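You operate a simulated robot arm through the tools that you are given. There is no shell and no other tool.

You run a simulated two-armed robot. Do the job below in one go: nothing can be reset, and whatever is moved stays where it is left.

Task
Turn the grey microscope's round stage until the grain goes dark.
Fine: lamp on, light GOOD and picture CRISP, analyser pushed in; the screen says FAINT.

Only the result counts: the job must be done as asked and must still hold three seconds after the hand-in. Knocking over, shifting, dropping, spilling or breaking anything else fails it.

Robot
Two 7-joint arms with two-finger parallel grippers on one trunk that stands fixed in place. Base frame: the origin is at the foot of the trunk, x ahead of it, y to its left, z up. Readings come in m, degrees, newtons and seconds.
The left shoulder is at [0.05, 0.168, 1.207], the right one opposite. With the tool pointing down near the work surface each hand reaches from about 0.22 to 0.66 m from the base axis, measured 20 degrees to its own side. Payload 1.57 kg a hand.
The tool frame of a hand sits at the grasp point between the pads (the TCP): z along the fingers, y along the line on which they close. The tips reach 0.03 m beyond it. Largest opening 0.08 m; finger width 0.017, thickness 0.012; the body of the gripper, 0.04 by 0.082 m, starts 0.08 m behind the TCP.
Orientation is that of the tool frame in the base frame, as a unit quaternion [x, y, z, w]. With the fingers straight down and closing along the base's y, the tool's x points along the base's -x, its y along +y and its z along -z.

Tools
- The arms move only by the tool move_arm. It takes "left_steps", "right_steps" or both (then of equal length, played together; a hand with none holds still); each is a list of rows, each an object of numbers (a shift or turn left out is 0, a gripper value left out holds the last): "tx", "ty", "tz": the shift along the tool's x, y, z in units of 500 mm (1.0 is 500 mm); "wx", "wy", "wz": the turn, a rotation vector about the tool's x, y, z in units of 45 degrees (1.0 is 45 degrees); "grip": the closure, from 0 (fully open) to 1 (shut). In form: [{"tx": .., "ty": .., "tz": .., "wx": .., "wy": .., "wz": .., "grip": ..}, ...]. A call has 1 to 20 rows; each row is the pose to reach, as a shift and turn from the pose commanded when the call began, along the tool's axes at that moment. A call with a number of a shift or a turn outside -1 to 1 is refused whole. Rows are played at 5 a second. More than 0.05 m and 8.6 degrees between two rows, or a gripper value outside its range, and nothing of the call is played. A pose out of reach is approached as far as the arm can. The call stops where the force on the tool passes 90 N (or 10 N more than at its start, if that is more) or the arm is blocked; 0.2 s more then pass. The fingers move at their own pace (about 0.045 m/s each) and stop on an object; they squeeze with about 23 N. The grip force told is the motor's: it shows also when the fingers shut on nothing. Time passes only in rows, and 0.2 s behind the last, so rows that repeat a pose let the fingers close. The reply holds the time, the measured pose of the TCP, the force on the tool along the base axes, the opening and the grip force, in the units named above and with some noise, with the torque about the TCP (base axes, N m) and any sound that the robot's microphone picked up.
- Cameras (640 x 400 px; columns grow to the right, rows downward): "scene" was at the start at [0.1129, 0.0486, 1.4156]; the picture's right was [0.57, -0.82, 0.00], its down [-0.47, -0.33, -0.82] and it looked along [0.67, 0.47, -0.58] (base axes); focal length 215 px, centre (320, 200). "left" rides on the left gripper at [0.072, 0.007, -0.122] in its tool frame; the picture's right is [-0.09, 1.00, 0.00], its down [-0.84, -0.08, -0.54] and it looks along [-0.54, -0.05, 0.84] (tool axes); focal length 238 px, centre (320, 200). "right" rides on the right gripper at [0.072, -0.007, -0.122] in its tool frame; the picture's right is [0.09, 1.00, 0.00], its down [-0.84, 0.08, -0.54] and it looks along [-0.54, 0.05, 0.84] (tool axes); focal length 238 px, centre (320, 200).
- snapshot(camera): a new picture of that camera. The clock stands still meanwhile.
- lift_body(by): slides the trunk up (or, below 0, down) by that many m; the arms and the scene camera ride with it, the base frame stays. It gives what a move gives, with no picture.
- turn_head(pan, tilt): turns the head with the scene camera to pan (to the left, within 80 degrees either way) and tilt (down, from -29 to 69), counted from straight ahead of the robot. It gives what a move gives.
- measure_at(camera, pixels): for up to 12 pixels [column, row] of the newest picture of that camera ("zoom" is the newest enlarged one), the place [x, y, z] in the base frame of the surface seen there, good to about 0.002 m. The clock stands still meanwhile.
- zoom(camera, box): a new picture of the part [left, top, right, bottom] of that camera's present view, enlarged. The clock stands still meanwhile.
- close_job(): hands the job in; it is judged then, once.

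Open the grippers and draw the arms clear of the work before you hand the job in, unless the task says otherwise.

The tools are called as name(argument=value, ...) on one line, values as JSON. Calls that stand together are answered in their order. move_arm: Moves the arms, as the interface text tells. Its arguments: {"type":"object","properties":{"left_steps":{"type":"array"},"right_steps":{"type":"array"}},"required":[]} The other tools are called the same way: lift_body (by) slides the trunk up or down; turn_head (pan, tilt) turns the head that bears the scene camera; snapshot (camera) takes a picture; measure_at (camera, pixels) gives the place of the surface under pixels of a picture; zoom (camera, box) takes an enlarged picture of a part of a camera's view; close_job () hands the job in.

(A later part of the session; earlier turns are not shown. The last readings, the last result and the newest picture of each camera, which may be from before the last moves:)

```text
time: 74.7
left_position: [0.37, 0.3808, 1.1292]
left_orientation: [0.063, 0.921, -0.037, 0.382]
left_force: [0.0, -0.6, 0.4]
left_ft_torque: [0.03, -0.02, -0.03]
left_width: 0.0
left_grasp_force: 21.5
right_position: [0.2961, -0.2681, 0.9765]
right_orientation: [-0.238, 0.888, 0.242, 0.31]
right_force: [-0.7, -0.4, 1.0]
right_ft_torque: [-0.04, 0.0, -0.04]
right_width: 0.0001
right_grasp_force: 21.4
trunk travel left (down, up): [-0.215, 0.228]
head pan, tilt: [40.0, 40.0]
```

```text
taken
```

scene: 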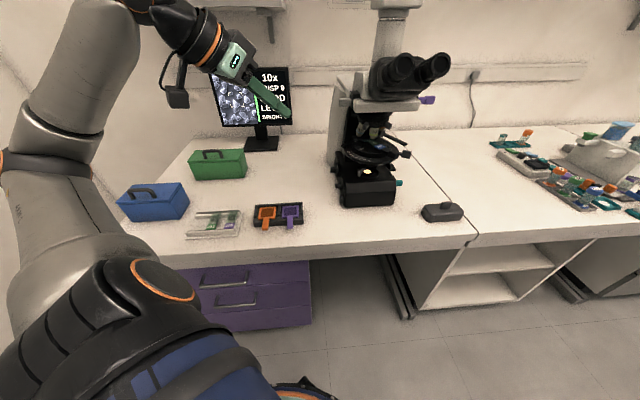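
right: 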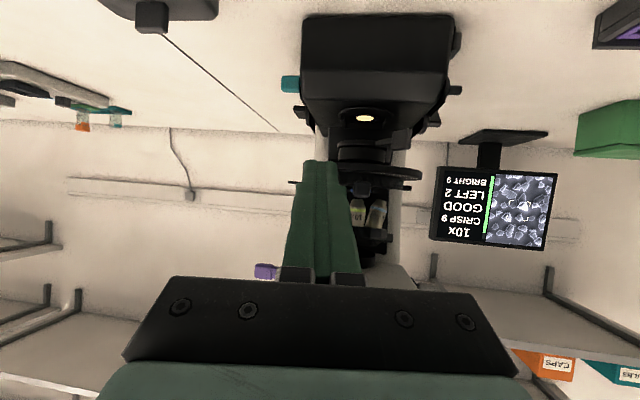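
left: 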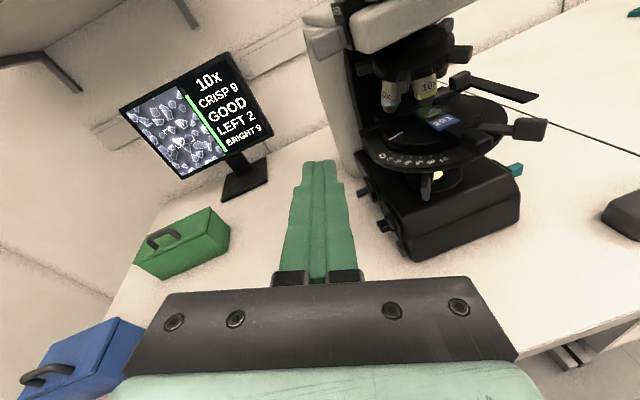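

The elbow is back in its outer posture. I'll yaw +45° and move the left hand to a point in front of the microscope, below the eyepieces.

move_arm(left_steps=[{"tx": -0.006, "ty": -0.069, "tz": 0.041, "wx": -0.118, "wy": -0.003, "wz": -0.117}, {"tx": -0.012, "ty": -0.137, "tz": 0.082, "wx": -0.236, "wy": -0.007, "wz": -0.235}, {"tx": -0.018, "ty": -0.206, "tz": 0.123, "wx": -0.354, "wy": -0.01, "wz": -0.352}, {"tx": -0.025, "ty": -0.275, "tz": 0.165, "wx": -0.472, "wy": -0.013, "wz": -0.469}, {"tx": -0.031, "ty": -0.343, "tz": 0.206, "wx": -0.59, "wy": -0.017, "wz": -0.587}, {"tx": -0.037, "ty": -0.412, "tz": 0.247, "wx": -0.708, "wy": -0.02, "wz": -0.704}])

snapshot(camera="scene")

snapshot(camera="left")

```text
time: 76.1
left_position: [0.4395, 0.1852, 1.0572]
left_orientation: [-0.297, 0.874, 0.113, 0.368]
left_force: [0.4, 0.1, -0.7]
left_ft_torque: [0.0, 0.02, 0.03]
left_width: 0.0001
left_grasp_force: 20.8
left hand out of reach, approached as far as the arm can: row 6
right_position: [0.2977, -0.2673, 0.976]
right_orientation: [-0.238, 0.888, 0.242, 0.309]
right_force: [0.4, 0.3, -0.4]
right_ft_torque: [-0.01, 0.03, 0.03]
right_width: 0.0
right_grasp_force: 21.4
trunk travel left (down, up): [-0.215, 0.228]
head pan, tilt: [40.0, 40.0]
```

```text
taken
```

scene: 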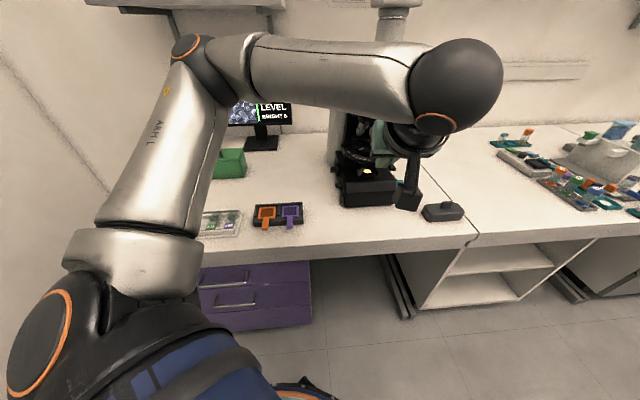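

```text
taken
```

left: 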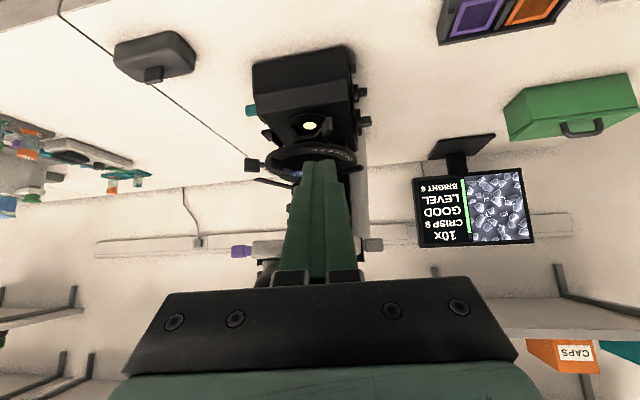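

The left hand got to [0.44,0.185,1.057], heading 36°. I'll flatten its tilt to ~25°, yaw to ~45° and bring the fingertips to a stand-off behind B.

move_arm(left_steps=[{"tx": -0.007, "ty": -0.046, "tz": 0.053, "wx": -0.024, "wy": -0.075, "wz": -0.024}, {"tx": -0.014, "ty": -0.092, "tz": 0.106, "wx": -0.047, "wy": -0.149, "wz": -0.047}, {"tx": -0.021, "ty": -0.139, "tz": 0.16, "wx": -0.071, "wy": -0.224, "wz": -0.071}, {"tx": -0.028, "ty": -0.185, "tz": 0.213, "wx": -0.095, "wy": -0.299, "wz": -0.094}, {"tx": -0.035, "ty": -0.231, "tz": 0.266, "wx": -0.118, "wy": -0.373, "wz": -0.118}, {"tx": -0.042, "ty": -0.277, "tz": 0.319, "wx": -0.142, "wy": -0.448, "wz": -0.141}])

snapshot(camera="scene")

snapshot(camera="left")

```text
time: 77.5
left_position: [0.559, 0.2669, 0.9875]
left_orientation: [-0.338, 0.772, 0.189, 0.504]
left_force: [-0.2, 0.5, -0.5]
left_ft_torque: [0.04, 0.0, 0.02]
left_width: 0.0
left_grasp_force: 21.2
left hand out of reach, approached as far as the arm can: row 1, 2, 3, 4, 5, 6
right_position: [0.2961, -0.2685, 0.9766]
right_orientation: [-0.237, 0.888, 0.242, 0.31]
right_force: [-0.5, 0.1, 0.0]
right_ft_torque: [0.01, 0.05, 0.01]
right_width: 0.0002
right_grasp_force: 21.8
trunk travel left (down, up): [-0.215, 0.228]
head pan, tilt: [40.0, 40.0]
```

```text
taken
```

scene: 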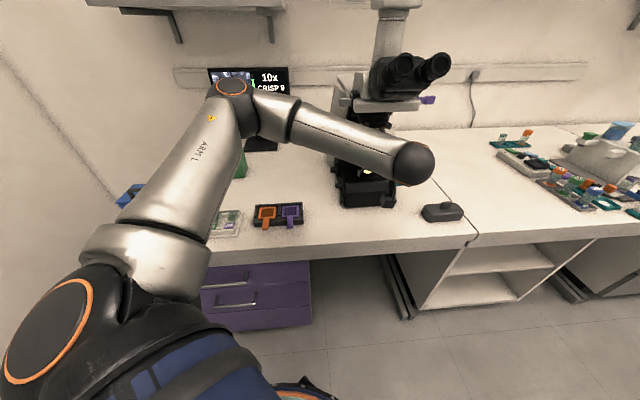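

```text
taken
```

left: 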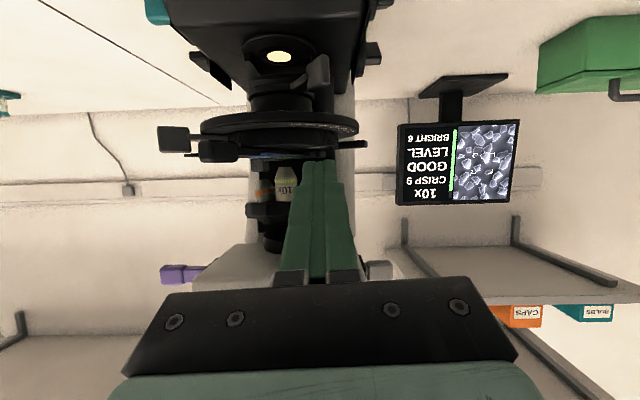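

The left arm can't take that heading there (ended at [0.559,0.267,0.988], touching nothing). I'll withdraw it back and up-left, unwinding the yaw, and return to the right arm using a longer-reaching posture.

move_arm(left_steps=[{"tx": -0.02, "ty": 0.035, "tz": -0.04, "wx": 0.1, "wy": 0.005, "wz": 0.05}, {"tx": -0.04, "ty": 0.07, "tz": -0.075, "wx": 0.26, "wy": 0.014, "wz": 0.12}, {"tx": -0.055, "ty": 0.1, "tz": -0.11, "wx": 0.42, "wy": 0.023, "wz": 0.195}, {"tx": -0.07, "ty": 0.13, "tz": -0.14, "wx": 0.58, "wy": 0.031, "wz": 0.27}, {"tx": -0.083, "ty": 0.16, "tz": -0.17, "wx": 0.74, "wy": 0.04, "wz": 0.345}, {"tx": -0.095, "ty": 0.191, "tz": -0.198, "wx": 0.906, "wy": 0.049, "wz": 0.42}])

snapshot(camera="scene")

```text
time: 78.9
left_position: [0.4371, 0.2859, 1.0758]
left_orientation: [-0.015, 0.842, -0.019, 0.539]
left_force: [-0.1, 0.3, 0.1]
left_ft_torque: [0.01, -0.03, 0.01]
left_width: 0.0002
left_grasp_force: 21.5
right_position: [0.2952, -0.2686, 0.9766]
right_orientation: [-0.239, 0.888, 0.243, 0.309]
right_force: [0.4, -0.1, 0.3]
right_ft_torque: [-0.02, 0.0, -0.03]
right_width: 0.0
right_grasp_force: 21.4
trunk travel left (down, up): [-0.215, 0.228]
head pan, tilt: [40.0, 40.0]
```

```text
taken
```

scene: 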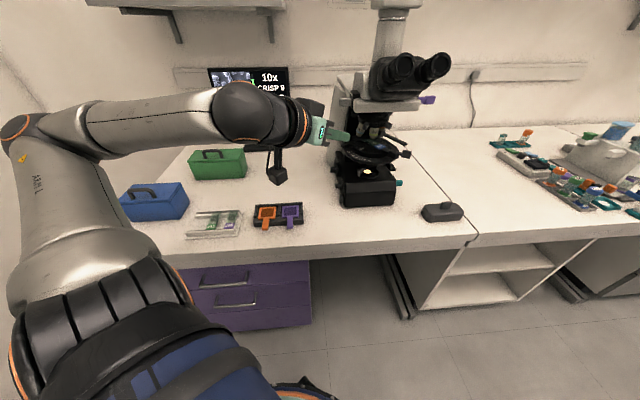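

The left hand is now pointing straight ahead at [0.437,0.286,1.076]. A smaller heading (~22°) should work: the finger can run just outside A's arc and still press B's outer end. I'll move to a stand-off with fingertips near [0.633,0.186,0.945].

move_arm(left_steps=[{"tx": 0.0145, "ty": -0.035, "tz": 0.069, "wx": -0.077, "wy": -0.023, "wz": -0.036}, {"tx": 0.029, "ty": -0.07, "tz": 0.138, "wx": -0.155, "wy": -0.045, "wz": -0.071}, {"tx": 0.0435, "ty": -0.106, "tz": 0.206, "wx": -0.232, "wy": -0.068, "wz": -0.107}, {"tx": 0.058, "ty": -0.141, "tz": 0.275, "wx": -0.309, "wy": -0.09, "wz": -0.142}, {"tx": 0.0725, "ty": -0.176, "tz": 0.344, "wx": -0.386, "wy": -0.113, "wz": -0.178}, {"tx": 0.087, "ty": -0.211, "tz": 0.413, "wx": -0.4635, "wy": -0.1355, "wz": -0.2136}])

snapshot(camera="scene")

zoom(camera="left", box=[150, 60, 550, 290])

```text
time: 80.3
left_position: [0.5899, 0.2116, 0.9705]
left_orientation: [-0.185, 0.798, 0.09, 0.566]
left_force: [-0.2, -0.6, -0.6]
left_ft_torque: [0.0, -0.02, 0.03]
left_width: 0.0001
left_grasp_force: 21.6
left hand out of reach, approached as far as the arm can: row 6
right_position: [0.2948, -0.2688, 0.9756]
right_orientation: [-0.238, 0.888, 0.242, 0.309]
right_force: [0.2, 0.8, 0.0]
right_ft_torque: [0.0, -0.02, 0.04]
right_width: 0.0
right_grasp_force: 21.6
trunk travel left (down, up): [-0.215, 0.228]
head pan, tilt: [40.0, 40.0]
```

```text
taken
```

scene: 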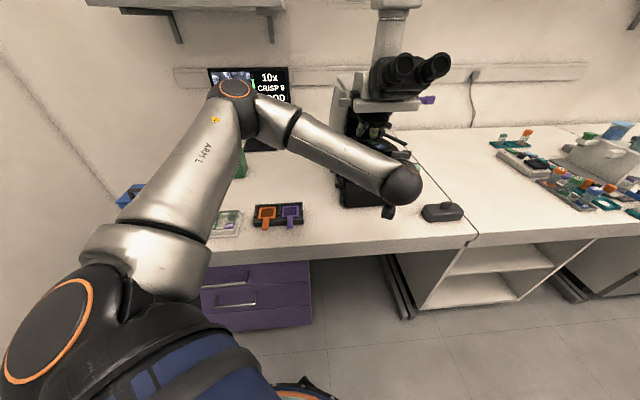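

```text
1.60 times, centred on (350, 175) of left
```

zoom: 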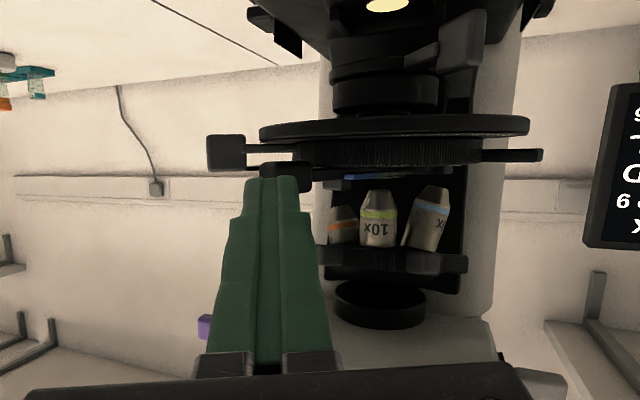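

It came to [0.590,0.212,0.971] heading 22°, a little short sideways. Re-checking the measurements, A's outer face is only at radius 0.084, so a heading of ~14° with the finger 0.10 m off-centre clears A and still hits B. I'll move the tips to about [0.655,0.2115,0.944].

move_arm(left_steps=[{"tx": 0.003, "ty": -0.02, "tz": 0.016, "wx": 0.056, "wy": 0.004, "wz": 0.02}, {"tx": 0.007, "ty": -0.034, "tz": 0.044, "wx": 0.111, "wy": 0.008, "wz": 0.04}, {"tx": 0.011, "ty": -0.04, "tz": 0.072, "wx": 0.1666, "wy": 0.0117, "wz": 0.0608}, {"tx": 0.011, "ty": -0.04, "tz": 0.072, "wx": 0.1666, "wy": 0.0117, "wz": 0.0608}])

snapshot(camera="left")

zoom(camera="scene", box=[330, 90, 450, 220])

```text
time: 81.3
left_position: [0.6264, 0.2088, 0.9552]
left_orientation: [-0.128, 0.809, 0.051, 0.571]
left_force: [0.0, 0.2, -0.2]
left_ft_torque: [-0.06, 0.03, -0.04]
left_width: 0.0
left_grasp_force: 21.4
left hand out of reach, approached as far as the arm can: row 2, 3, 4
right_position: [0.2953, -0.2678, 0.9763]
right_orientation: [-0.238, 0.889, 0.242, 0.309]
right_force: [0.1, -0.3, 0.6]
right_ft_torque: [-0.02, 0.03, 0.01]
right_width: 0.0002
right_grasp_force: 21.2
trunk travel left (down, up): [-0.215, 0.228]
head pan, tilt: [40.0, 40.0]
```

```text
taken
```

left: 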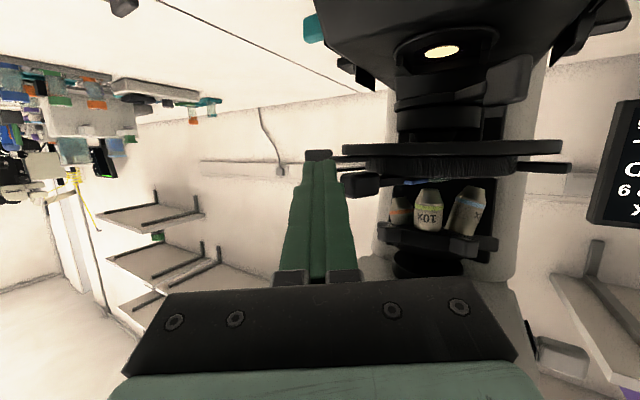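

```text
3.08 times, centred on (390, 155) of scene
```

zoom: 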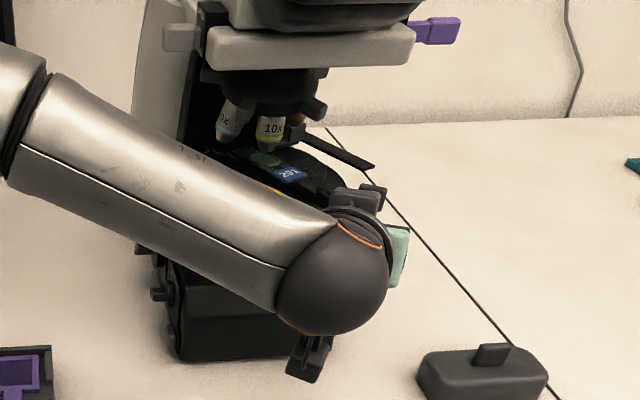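

Within 4 mm of the target. I'll zoom the left camera on the fingertip with A (362,185) and B (318,155) around it.

zoom(camera="left", box=[260, 120, 420, 220])

measure_at(camera="left", pixels=[[318, 152], [306, 156], [332, 153], [362, 186], [372, 190], [352, 180], [365, 175], [345, 185]])

```text
4.00 times, centred on (340, 170) of left
```

zoom: 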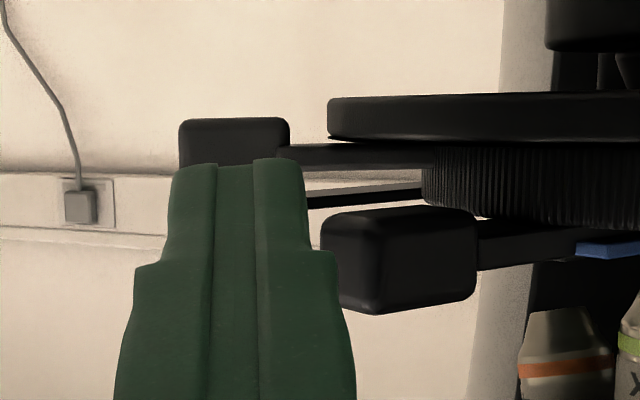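

```text
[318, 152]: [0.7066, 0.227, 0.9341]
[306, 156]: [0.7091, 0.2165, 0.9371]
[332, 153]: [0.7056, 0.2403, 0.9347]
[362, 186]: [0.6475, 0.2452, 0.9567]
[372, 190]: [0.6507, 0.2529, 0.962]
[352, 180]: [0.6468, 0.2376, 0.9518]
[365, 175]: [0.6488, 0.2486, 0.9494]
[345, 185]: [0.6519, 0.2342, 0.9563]
```

Clear view: B's trailing face is at x≈0.707 (y 0.215–0.241), A's nearest corner at [0.650,0.234], fingertip at [0.654,0.216]. I'll advance 4 cm to just touch B, passing under A's corner.

move_arm(left_steps=[{"tx": -0.009, "ty": -0.002, "tz": 0.028}, {"tx": -0.018, "ty": -0.004, "tz": 0.056}, {"tx": -0.0275, "ty": -0.004, "tz": 0.0843}])

zoom(camera="left", box=[260, 120, 420, 220])

zoom(camera="left", box=[540, 60, 640, 260])

zoom(camera="scene", box=[330, 90, 450, 220])

```text
time: 82.1
left_position: [0.656, 0.2117, 0.9581]
left_orientation: [-0.111, 0.815, 0.038, 0.568]
left_force: [-1.4, -41.2, -7.2]
left_ft_torque: [-0.38, 0.25, -1.11]
left_width: 0.0001
left_grasp_force: 21.0
left hand out of reach, approached as far as the arm can: row 1, 2, 3
right_position: [0.2957, -0.2713, 0.9757]
right_orientation: [-0.237, 0.888, 0.244, 0.31]
right_force: [-0.6, 0.9, 0.5]
right_ft_torque: [-0.01, -0.01, 0.01]
right_width: 0.0001
right_grasp_force: 21.2
trunk travel left (down, up): [-0.215, 0.228]
head pan, tilt: [40.0, 40.0]
```

```text
4.00 times, centred on (340, 170) of left
```

zoom: 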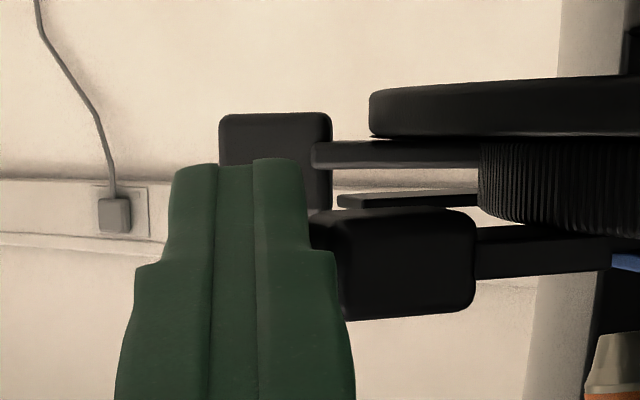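

```text
2.00 times, centred on (590, 160) of left
```

zoom: 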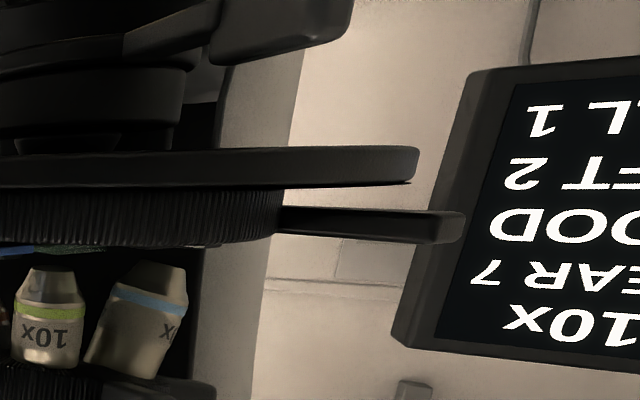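

```text
3.08 times, centred on (390, 155) of scene
```

zoom: 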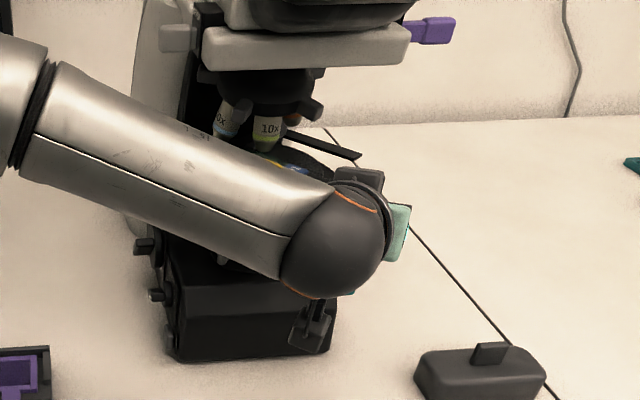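

The finger is pressing sideways against A (−41 N in y) because the arm drifted left at its reach limit, and the screen changed to "…EAR 7 / GOOD / LEFT 2 / …LL 1". I'll back straight out right away.

move_arm(left_steps=[{"tx": 0.009, "ty": 0.0, "tz": -0.028}, {"tx": 0.018, "ty": 0.0, "tz": -0.056}])

zoom(camera="left", box=[260, 120, 420, 220])

zoom(camera="left", box=[540, 60, 640, 260])

```text
time: 82.7
left_position: [0.6289, 0.217, 0.9587]
left_orientation: [-0.122, 0.813, 0.048, 0.568]
left_force: [-7.0, -25.0, -11.4]
left_ft_torque: [-0.27, 0.35, -0.5]
left_width: 0.0
left_grasp_force: 20.9
right_position: [0.2972, -0.2694, 0.9761]
right_orientation: [-0.237, 0.888, 0.243, 0.311]
right_force: [0.2, 0.4, -0.6]
right_ft_torque: [0.01, 0.0, 0.01]
right_width: 0.0
right_grasp_force: 21.3
trunk travel left (down, up): [-0.215, 0.228]
head pan, tilt: [40.0, 40.0]
```

```text
4.00 times, centred on (340, 170) of left
```

zoom: 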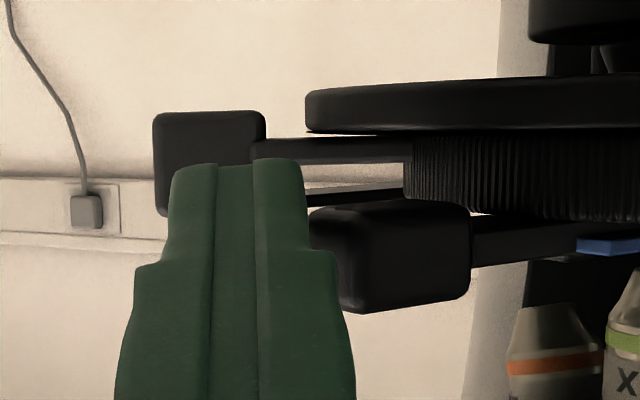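

```text
2.00 times, centred on (590, 160) of left
```

zoom: 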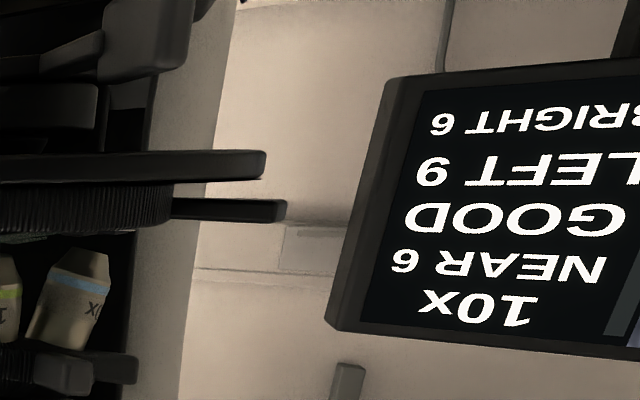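

The finger still rubs A (25 N). I'll keep backing out along the finger axis until it's free.

move_arm(left_steps=[{"ty": -0.01, "tz": -0.05}, {"ty": -0.02, "tz": -0.11}, {"ty": -0.02, "tz": -0.17}])

snapshot(camera="left")

zoom(camera="scene", box=[190, 50, 310, 150])

zoom(camera="scene", box=[330, 90, 450, 220])

```text
time: 83.5
left_position: [0.5538, 0.1947, 0.9908]
left_orientation: [-0.13, 0.809, 0.052, 0.571]
left_force: [-0.2, -0.7, 0.2]
left_ft_torque: [0.02, -0.01, 0.02]
left_width: 0.0002
left_grasp_force: 21.6
right_position: [0.2952, -0.2684, 0.9759]
right_orientation: [-0.238, 0.888, 0.243, 0.31]
right_force: [0.3, 0.0, -0.5]
right_ft_torque: [-0.03, 0.01, 0.02]
right_width: 0.0
right_grasp_force: 21.1
trunk travel left (down, up): [-0.215, 0.228]
head pan, tilt: [40.0, 40.0]
```

```text
taken
```

left: 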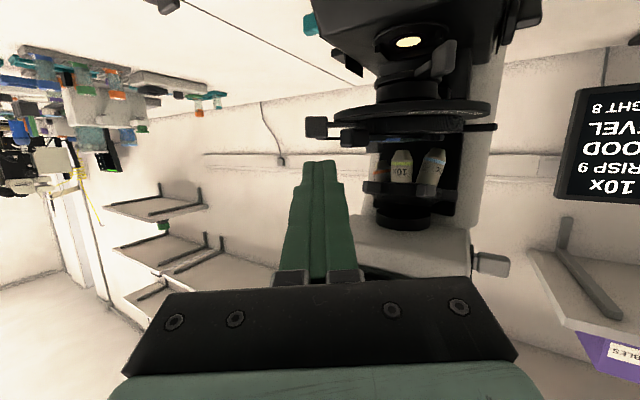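

```text
4.00 times, centred on (250, 100) of scene
```

zoom: 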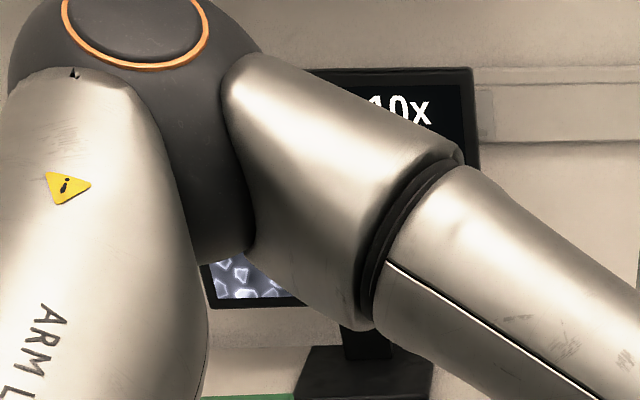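

```text
3.08 times, centred on (390, 155) of scene
```

zoom: 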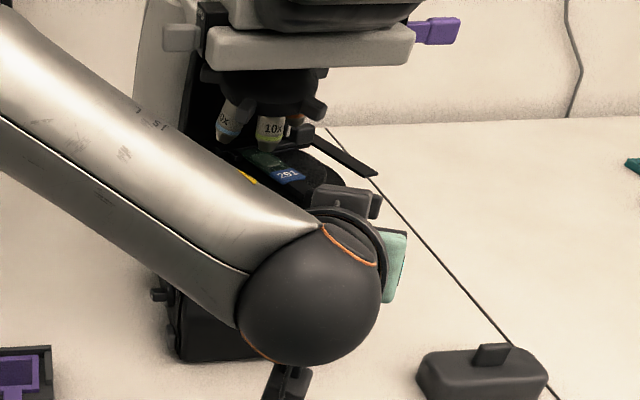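

Free again (force ~0). I'll zoom in to read the screen in the left camera and check A and B's positions.

zoom(camera="left", box=[550, 70, 640, 210])

zoom(camera="left", box=[290, 80, 510, 220])

measure_at(camera="left", pixels=[[316, 127], [310, 125], [324, 127], [352, 138], [342, 137], [362, 138], [360, 133], [340, 131]])

```text
2.86 times, centred on (595, 140) of left
```

zoom: 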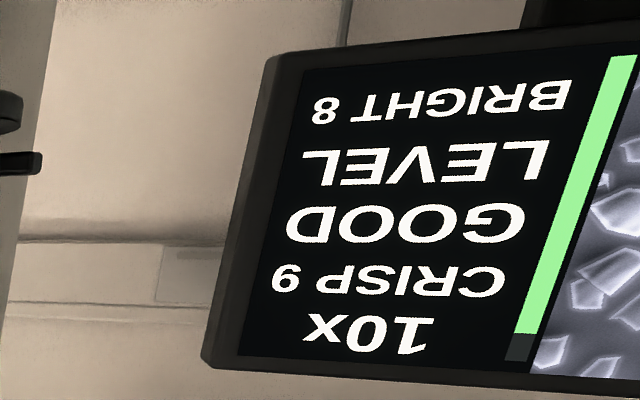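

```text
2.86 times, centred on (400, 150) of left
```

zoom: 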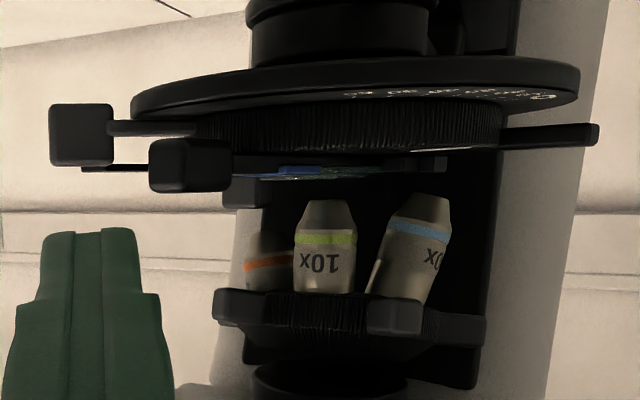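

```text
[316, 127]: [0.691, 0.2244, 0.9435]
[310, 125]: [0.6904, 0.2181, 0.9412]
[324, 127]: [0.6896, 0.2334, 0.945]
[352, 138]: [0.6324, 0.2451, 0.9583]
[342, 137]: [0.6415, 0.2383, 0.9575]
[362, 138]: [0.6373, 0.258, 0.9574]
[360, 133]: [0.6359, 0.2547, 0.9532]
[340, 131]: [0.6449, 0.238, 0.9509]
```

The stage sprang back: CRISP 9, GOOD, LEVEL, BRIGHT 8 (about 20°). The left arm is too limited sideways here, so I'll withdraw it up and back, then lower the trunk a bit, which should give the right arm more reach.

move_arm(left_steps=[{"tx": -0.02, "ty": 0.035, "tz": -0.06, "wx": 0.08, "wy": 0.006, "wz": 0.03}, {"tx": -0.05, "ty": 0.08, "tz": -0.115, "wx": 0.18, "wy": 0.012, "wz": 0.066}, {"tx": -0.08, "ty": 0.135, "tz": -0.17, "wx": 0.29, "wy": 0.02, "wz": 0.106}, {"tx": -0.115, "ty": 0.195, "tz": -0.227, "wx": 0.4, "wy": 0.028, "wz": 0.147}, {"tx": -0.148, "ty": 0.254, "tz": -0.284, "wx": 0.521, "wy": 0.036, "wz": 0.191}])

snapshot(camera="scene")

```text
time: 84.7
left_position: [0.4138, 0.2955, 1.0994]
left_orientation: [0.05, 0.818, -0.074, 0.568]
left_force: [-0.2, -0.2, 0.1]
left_ft_torque: [0.01, 0.01, 0.0]
left_width: 0.0
left_grasp_force: 21.1
right_position: [0.295, -0.2685, 0.9765]
right_orientation: [-0.238, 0.888, 0.242, 0.31]
right_force: [-0.1, 0.0, -0.2]
right_ft_torque: [0.02, 0.0, 0.04]
right_width: 0.0
right_grasp_force: 21.1
trunk travel left (down, up): [-0.215, 0.228]
head pan, tilt: [40.0, 40.0]
```

```text
taken
```

scene: 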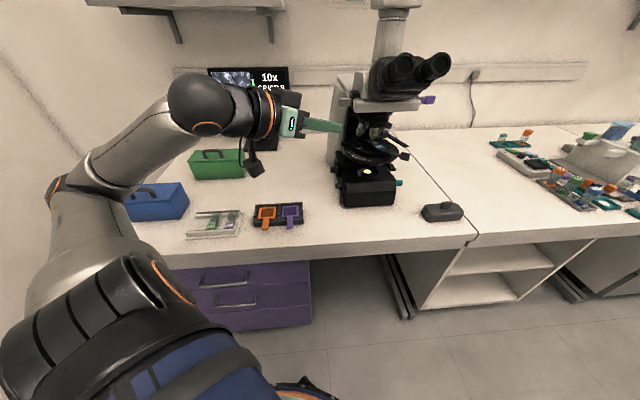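

The left hand is at [0.414,0.296,1.099]. I'll raise it higher and farther back, pointing down, before lowering the trunk.

move_arm(left_steps=[{"tx": -0.034, "ty": 0.041, "tz": -0.061, "wy": 0.16}, {"tx": -0.067, "ty": 0.083, "tz": -0.123, "wy": 0.33}, {"tx": -0.101, "ty": 0.124, "tz": -0.184, "wy": 0.5}, {"tx": -0.135, "ty": 0.165, "tz": -0.245, "wy": 0.67}, {"tx": -0.168, "ty": 0.207, "tz": -0.307, "wy": 0.84}, {"tx": -0.202, "ty": 0.248, "tz": -0.368, "wy": 1.0}])

lift_body(by=-0.11)

snapshot(camera="scene")

snapshot(camera="right")

```text
time: 86.1
left_position: [0.3, 0.4516, 1.2543]
left_orientation: [0.076, 0.973, -0.049, 0.211]
left_force: [-0.3, 0.2, -0.7]
left_ft_torque: [-0.02, -0.01, 0.01]
left_width: 0.0002
left_grasp_force: 21.2
right_position: [0.2955, -0.2683, 0.9764]
right_orientation: [-0.238, 0.888, 0.242, 0.31]
right_force: [-0.9, 0.2, 0.1]
right_ft_torque: [-0.01, -0.03, 0.02]
right_width: 0.0001
right_grasp_force: 21.5
trunk travel left (down, up): [-0.215, 0.228]
head pan, tilt: [40.0, 40.0]
```

```text
time: 87.5
left_position: [0.3009, 0.4514, 1.1438]
left_orientation: [0.074, 0.973, -0.05, 0.212]
left_force: [0.1, 0.0, -0.4]
left_ft_torque: [-0.01, 0.0, 0.01]
left_width: 0.0
left_grasp_force: 21.3
right_position: [0.2951, -0.2686, 0.8663]
right_orientation: [-0.238, 0.888, 0.242, 0.31]
right_force: [-0.5, -1.1, -0.3]
right_ft_torque: [-0.02, -0.02, 0.0]
right_width: 0.0001
right_grasp_force: 21.0
trunk travel left (down, up): [-0.105, 0.338]
head pan, tilt: [40.0, 40.0]
```

```text
taken
```

scene: 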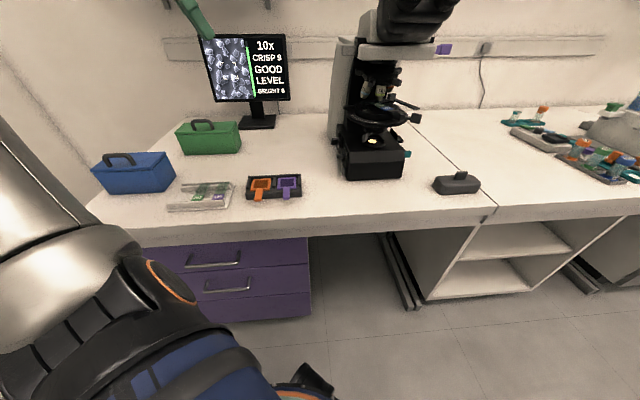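

```text
taken
```

right: 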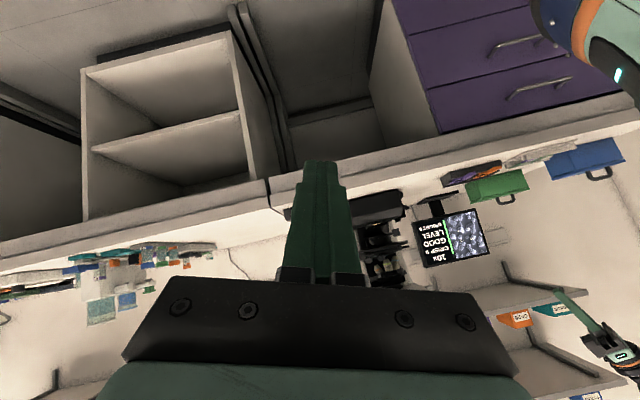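

The trunk is down and the screen is fully in view (BRIGHT 8). I'll bring the right hand up and forward, levelling it to ~12° tilt at heading 32°, in line with its shoulder.

move_arm(right_steps=[{"tx": -0.059, "ty": 0.033, "tz": 0.031, "wx": 0.0387, "wy": -0.109, "wz": -0.039}, {"tx": -0.118, "ty": 0.066, "tz": 0.063, "wx": 0.0773, "wy": -0.2186, "wz": -0.0778}, {"tx": -0.177, "ty": 0.099, "tz": 0.094, "wx": 0.116, "wy": -0.328, "wz": -0.1167}, {"tx": -0.235, "ty": 0.132, "tz": 0.126, "wx": 0.1546, "wy": -0.437, "wz": -0.1555}, {"tx": -0.294, "ty": 0.165, "tz": 0.157, "wx": 0.1933, "wy": -0.546, "wz": -0.1944}, {"tx": -0.353, "ty": 0.198, "tz": 0.189, "wx": 0.232, "wy": -0.656, "wz": -0.2333}, {"tx": -0.412, "ty": 0.231, "tz": 0.22, "wx": 0.2706, "wy": -0.765, "wz": -0.2722}])

snapshot(camera="right")

snapshot(camera="scene")

```text
time: 89.1
left_position: [0.3003, 0.4521, 1.1434]
left_orientation: [0.074, 0.973, -0.05, 0.212]
left_force: [-0.2, -0.3, -0.3]
left_ft_torque: [0.01, -0.04, 0.01]
left_width: 0.0
left_grasp_force: 21.5
right_position: [0.4204, -0.0585, 0.9602]
right_orientation: [-0.213, 0.747, 0.173, 0.606]
right_force: [-0.2, -0.1, 0.9]
right_ft_torque: [-0.02, -0.03, 0.02]
right_width: 0.0002
right_grasp_force: 21.2
right hand out of reach, approached as far as the arm can: row 2, 3, 4, 5, 6
trunk travel left (down, up): [-0.105, 0.338]
head pan, tilt: [40.0, 40.0]
```

```text
taken
```

right: 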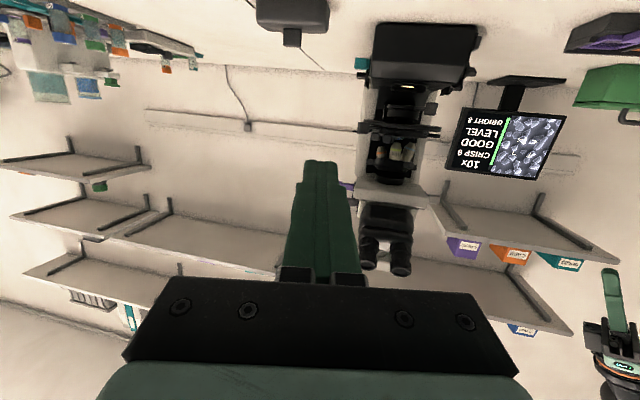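

```text
taken
```

scene: 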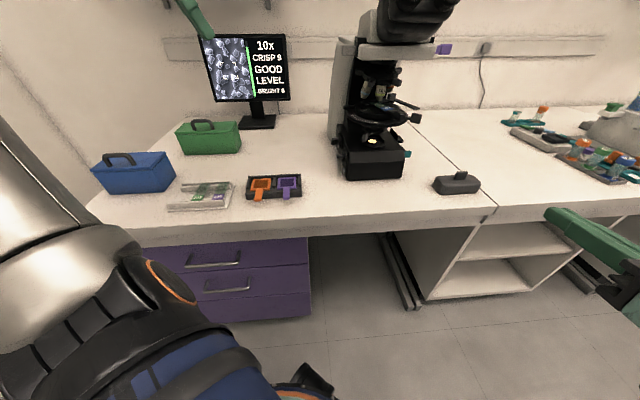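

The right hand is level and aimed. I'll bring its fingertips to the stand-off behind B at about [0.626,0.184,0.944].

move_arm(right_steps=[{"tx": -0.013, "ty": 0.028, "tz": 0.077}, {"tx": -0.027, "ty": 0.056, "tz": 0.155}, {"tx": -0.04, "ty": 0.084, "tz": 0.232}, {"tx": -0.054, "ty": 0.111, "tz": 0.309}, {"tx": -0.067, "ty": 0.139, "tz": 0.386}, {"tx": -0.08, "ty": 0.167, "tz": 0.464}, {"tx": -0.094, "ty": 0.195, "tz": 0.541}, {"tx": -0.094, "ty": 0.195, "tz": 0.541}])

zoom(camera="right", box=[240, 90, 440, 230])

zoom(camera="scene", box=[330, 70, 470, 190])

```text
time: 90.9
left_position: [0.3013, 0.4513, 1.1429]
left_orientation: [0.074, 0.973, -0.049, 0.211]
left_force: [-0.2, 0.5, 0.3]
left_ft_torque: [-0.01, -0.01, -0.02]
left_width: 0.0001
left_grasp_force: 20.8
right_position: [0.6028, 0.1708, 0.9481]
right_orientation: [-0.216, 0.747, 0.175, 0.604]
right_force: [0.1, 0.7, -0.4]
right_ft_torque: [0.03, 0.0, 0.0]
right_width: 0.0002
right_grasp_force: 21.4
trunk travel left (down, up): [-0.105, 0.338]
head pan, tilt: [40.0, 40.0]
```

```text
2.86 times, centred on (340, 160) of right
```

zoom: 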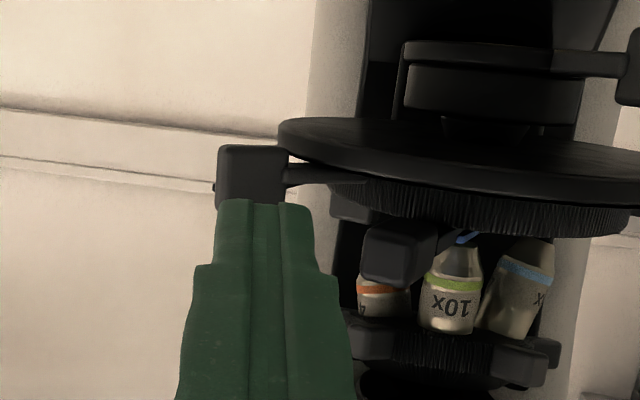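

```text
3.33 times, centred on (400, 130) of scene
```

zoom: 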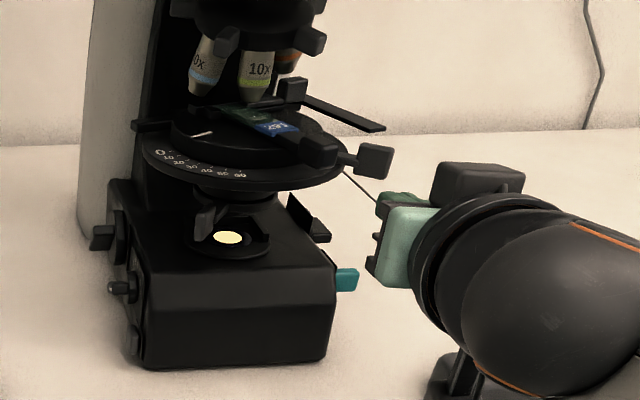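

Well placed: B is straight ahead of the fingertips and A well to the side. I'll advance to touch B and turn it on to about 28°.

move_arm(right_steps=[{"tx": -0.013, "ty": -0.001, "tz": 0.06}, {"tx": -0.026, "ty": -0.0015, "tz": 0.122}, {"tx": -0.03, "ty": -0.006, "tz": 0.145}, {"tx": -0.0345, "ty": -0.011, "tz": 0.163}])

zoom(camera="scene", box=[195, 25, 295, 110])

zoom(camera="right", box=[240, 90, 440, 230])

```text
time: 91.9
left_position: [0.3011, 0.4518, 1.1427]
left_orientation: [0.074, 0.973, -0.05, 0.212]
left_force: [-0.5, 0.3, 0.0]
left_ft_torque: [0.01, 0.02, 0.0]
left_width: 0.0
left_grasp_force: 21.0
right_position: [0.6751, 0.2085, 0.9487]
right_orientation: [-0.215, 0.747, 0.175, 0.605]
right_force: [0.8, 0.3, -0.1]
right_ft_torque: [-0.04, 0.03, 0.03]
right_width: 0.0
right_grasp_force: 21.2
trunk travel left (down, up): [-0.105, 0.338]
head pan, tilt: [40.0, 40.0]
```

```text
4.71 times, centred on (245, 68) of scene
```

zoom: 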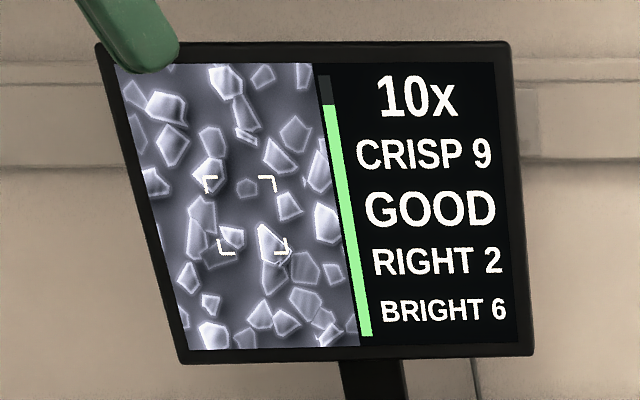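

```text
2.86 times, centred on (340, 160) of right
```

zoom: 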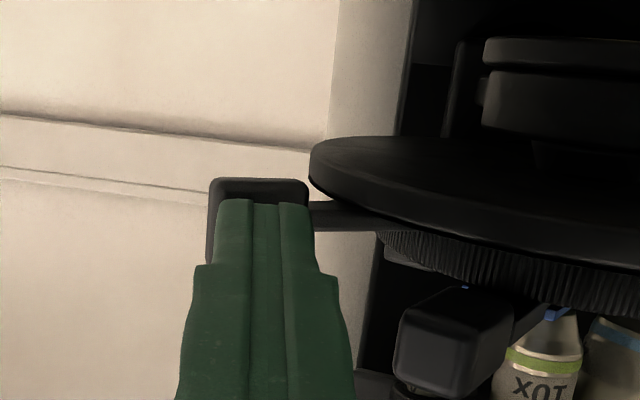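

BRIGHT 6, with no reach problem (line four now "RIGHT 2"). I'll continue turning to about 38° in small steps.

move_arm(right_steps=[{"tx": -0.003, "ty": -0.002, "tz": 0.014}, {"tx": -0.006, "ty": -0.004, "tz": 0.028}, {"tx": -0.009, "ty": -0.005, "tz": 0.04}])

zoom(camera="scene", box=[195, 25, 295, 110])

zoom(camera="right", box=[240, 90, 440, 230])

zoom(camera="scene", box=[330, 70, 470, 190])

```text
time: 92.7
left_position: [0.3013, 0.4512, 1.1437]
left_orientation: [0.074, 0.973, -0.049, 0.212]
left_force: [0.4, -0.5, -0.1]
left_ft_torque: [0.03, 0.01, 0.0]
left_width: 0.0001
left_grasp_force: 21.0
right_position: [0.6882, 0.2121, 0.948]
right_orientation: [-0.214, 0.747, 0.174, 0.605]
right_force: [-0.4, -0.1, -0.5]
right_ft_torque: [0.0, 0.02, 0.01]
right_width: 0.0
right_grasp_force: 21.3
right hand out of reach, approached as far as the arm can: row 3
trunk travel left (down, up): [-0.105, 0.338]
head pan, tilt: [40.0, 40.0]
```

```text
4.71 times, centred on (245, 68) of scene
```

zoom: 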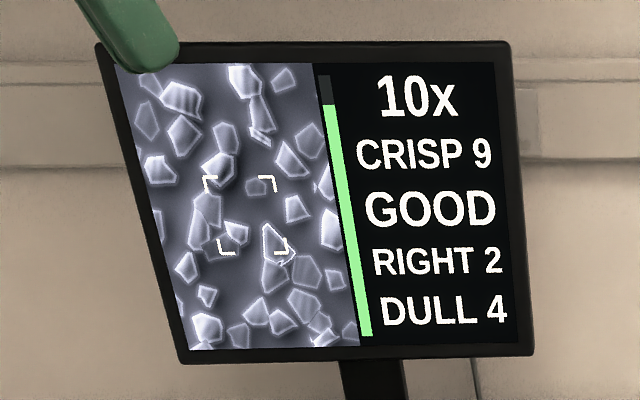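

```text
2.86 times, centred on (340, 160) of right
```

zoom: 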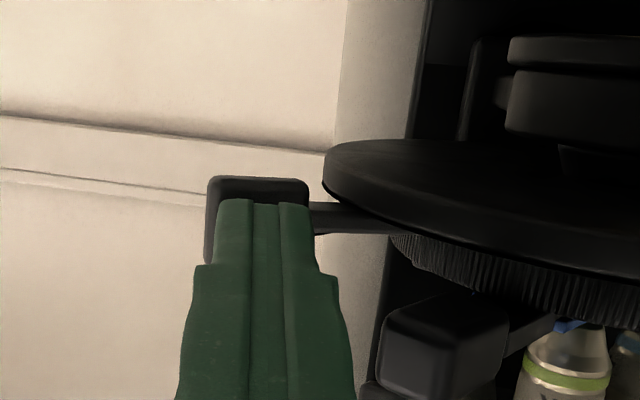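

```text
3.33 times, centred on (400, 130) of scene
```

zoom: 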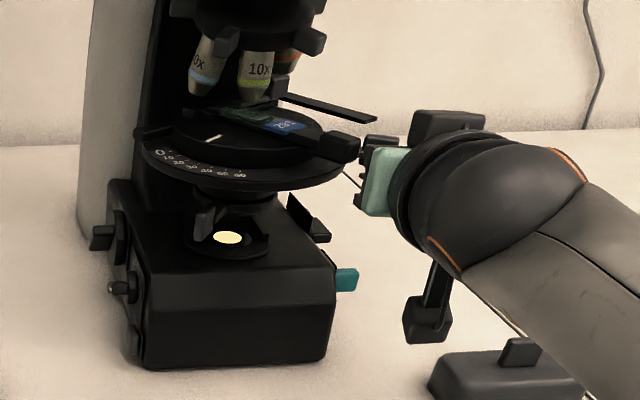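

DULL 4 now, but the right arm is fully stretched and about 1.5 cm short of finishing with B. The disc turns with almost no resistance, and handle A (37° behind B, nearer to me) turns rigidly with it, so I'll finish with a gentle tangential push on A. First I'll back off and re-place the fingertips behind A.

move_arm(right_steps=[{"tz": -0.06}, {"tz": -0.12}, {"tz": -0.18}, {"tx": 0.0037, "ty": 0.055, "tz": -0.2}, {"tx": 0.0075, "ty": 0.1105, "tz": -0.2154}])

zoom(camera="scene", box=[195, 25, 295, 110])

zoom(camera="right", box=[200, 70, 440, 230])

zoom(camera="scene", box=[330, 70, 470, 190])

```text
time: 93.9
left_position: [0.3006, 0.4521, 1.1434]
left_orientation: [0.074, 0.973, -0.05, 0.212]
left_force: [1.3, 0.2, 0.2]
left_ft_torque: [-0.02, -0.02, 0.02]
left_width: 0.0
left_grasp_force: 21.6
right_position: [0.5687, 0.2039, 0.9658]
right_orientation: [-0.215, 0.747, 0.175, 0.605]
right_force: [0.2, 0.4, 0.1]
right_ft_torque: [-0.04, -0.01, -0.02]
right_width: 0.0
right_grasp_force: 21.3
trunk travel left (down, up): [-0.105, 0.338]
head pan, tilt: [40.0, 40.0]
```

```text
4.71 times, centred on (245, 68) of scene
```

zoom: 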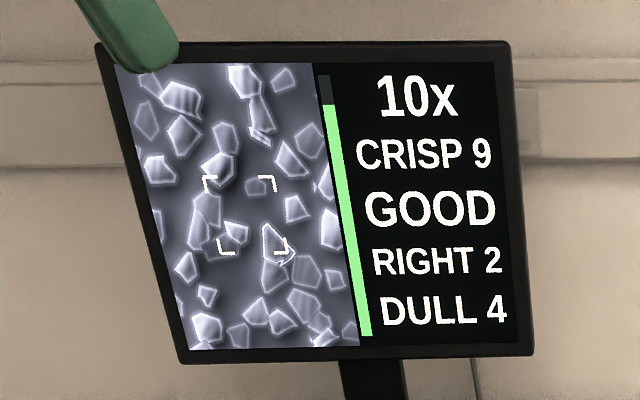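

```text
2.50 times, centred on (320, 150) of right
```

zoom: 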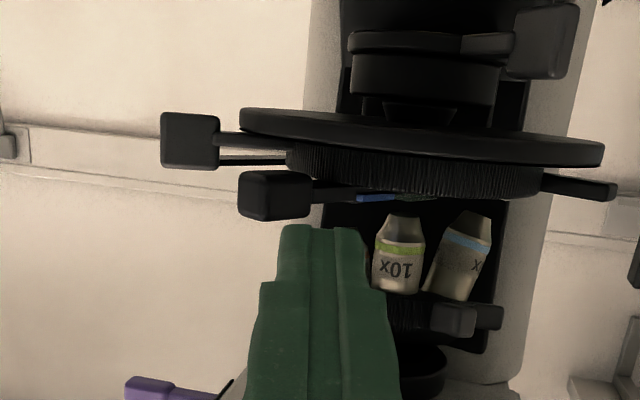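

```text
3.33 times, centred on (400, 130) of scene
```

zoom: 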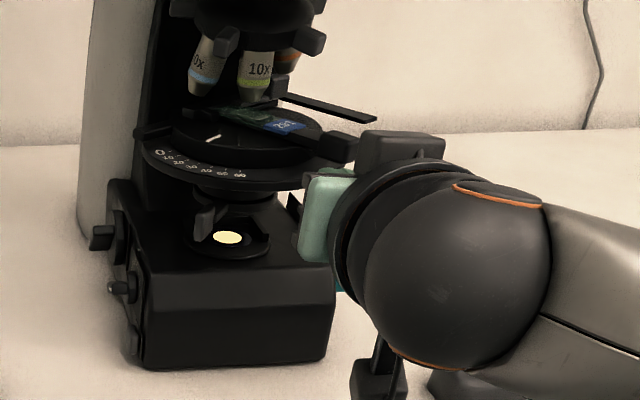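

DULL 4 holds after backing off, still CRISP 9 and GOOD. In the right camera A is at (275,195) with the fingertip just on its trailing side; I'll measure A's faces precisely.

zoom(camera="right", box=[260, 110, 360, 180])

measure_at(camera="zoom", pixels=[[220, 200], [270, 180], [330, 190], [250, 240], [310, 240], [345, 170], [345, 220], [385, 190], [60, 120], [200, 230], [420, 130], [230, 130]])

```text
5.71 times, centred on (310, 145) of right
```

zoom: 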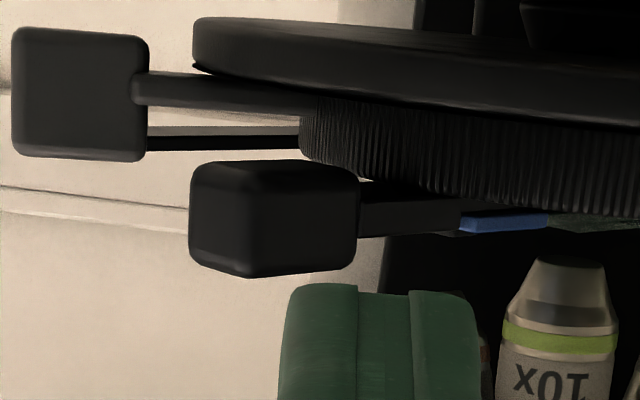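

```text
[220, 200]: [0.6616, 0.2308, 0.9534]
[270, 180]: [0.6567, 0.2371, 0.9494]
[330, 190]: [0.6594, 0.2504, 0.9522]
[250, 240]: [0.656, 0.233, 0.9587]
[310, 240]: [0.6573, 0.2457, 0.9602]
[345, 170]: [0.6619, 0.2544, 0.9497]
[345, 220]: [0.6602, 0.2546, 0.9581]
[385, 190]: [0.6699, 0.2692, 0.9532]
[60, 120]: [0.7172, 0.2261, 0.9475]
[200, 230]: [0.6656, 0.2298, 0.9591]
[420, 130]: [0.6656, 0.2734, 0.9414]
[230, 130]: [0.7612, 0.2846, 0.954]
```

A's trailing face is at x≈0.657, y 0.233–0.255, z 0.946–0.965. I'll bring the fingertips up to it and push it only ~4 mm, checking force and screen.

move_arm(right_steps=[{"tx": -0.007, "ty": -0.009, "tz": 0.046}, {"tx": -0.0141, "ty": -0.0186, "tz": 0.092}, {"tx": -0.0187, "ty": -0.0229, "tz": 0.1135}, {"tx": -0.0202, "ty": -0.0268, "tz": 0.1204}])

zoom(camera="scene", box=[195, 25, 295, 110])

zoom(camera="right", box=[200, 70, 440, 230])

```text
time: 94.9
left_position: [0.3011, 0.4511, 1.1447]
left_orientation: [0.075, 0.973, -0.049, 0.212]
left_force: [0.4, 0.2, 0.0]
left_ft_torque: [0.0, -0.02, -0.06]
left_width: 0.0
left_grasp_force: 21.8
right_position: [0.6275, 0.224, 0.9666]
right_orientation: [-0.213, 0.747, 0.174, 0.605]
right_force: [-0.8, -4.7, -0.3]
right_ft_torque: [0.06, 0.01, -0.13]
right_width: 0.0
right_grasp_force: 20.8
trunk travel left (down, up): [-0.105, 0.338]
head pan, tilt: [40.0, 40.0]
```

```text
4.71 times, centred on (245, 68) of scene
```

zoom: 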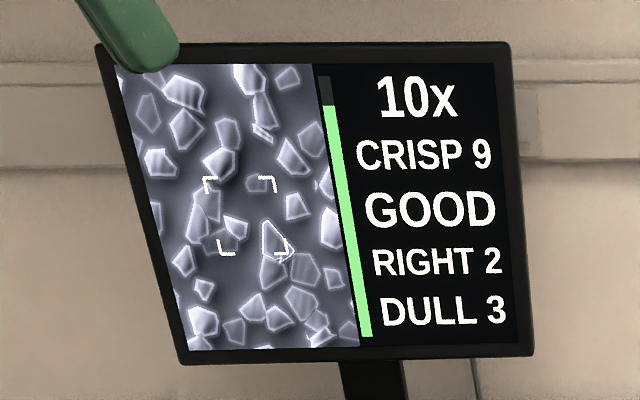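

```text
2.50 times, centred on (320, 150) of right
```

zoom: 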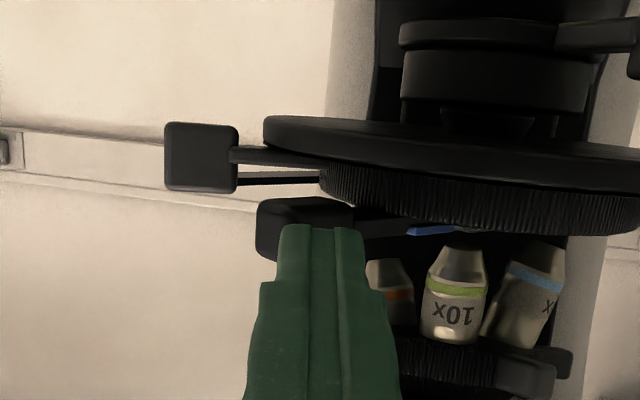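

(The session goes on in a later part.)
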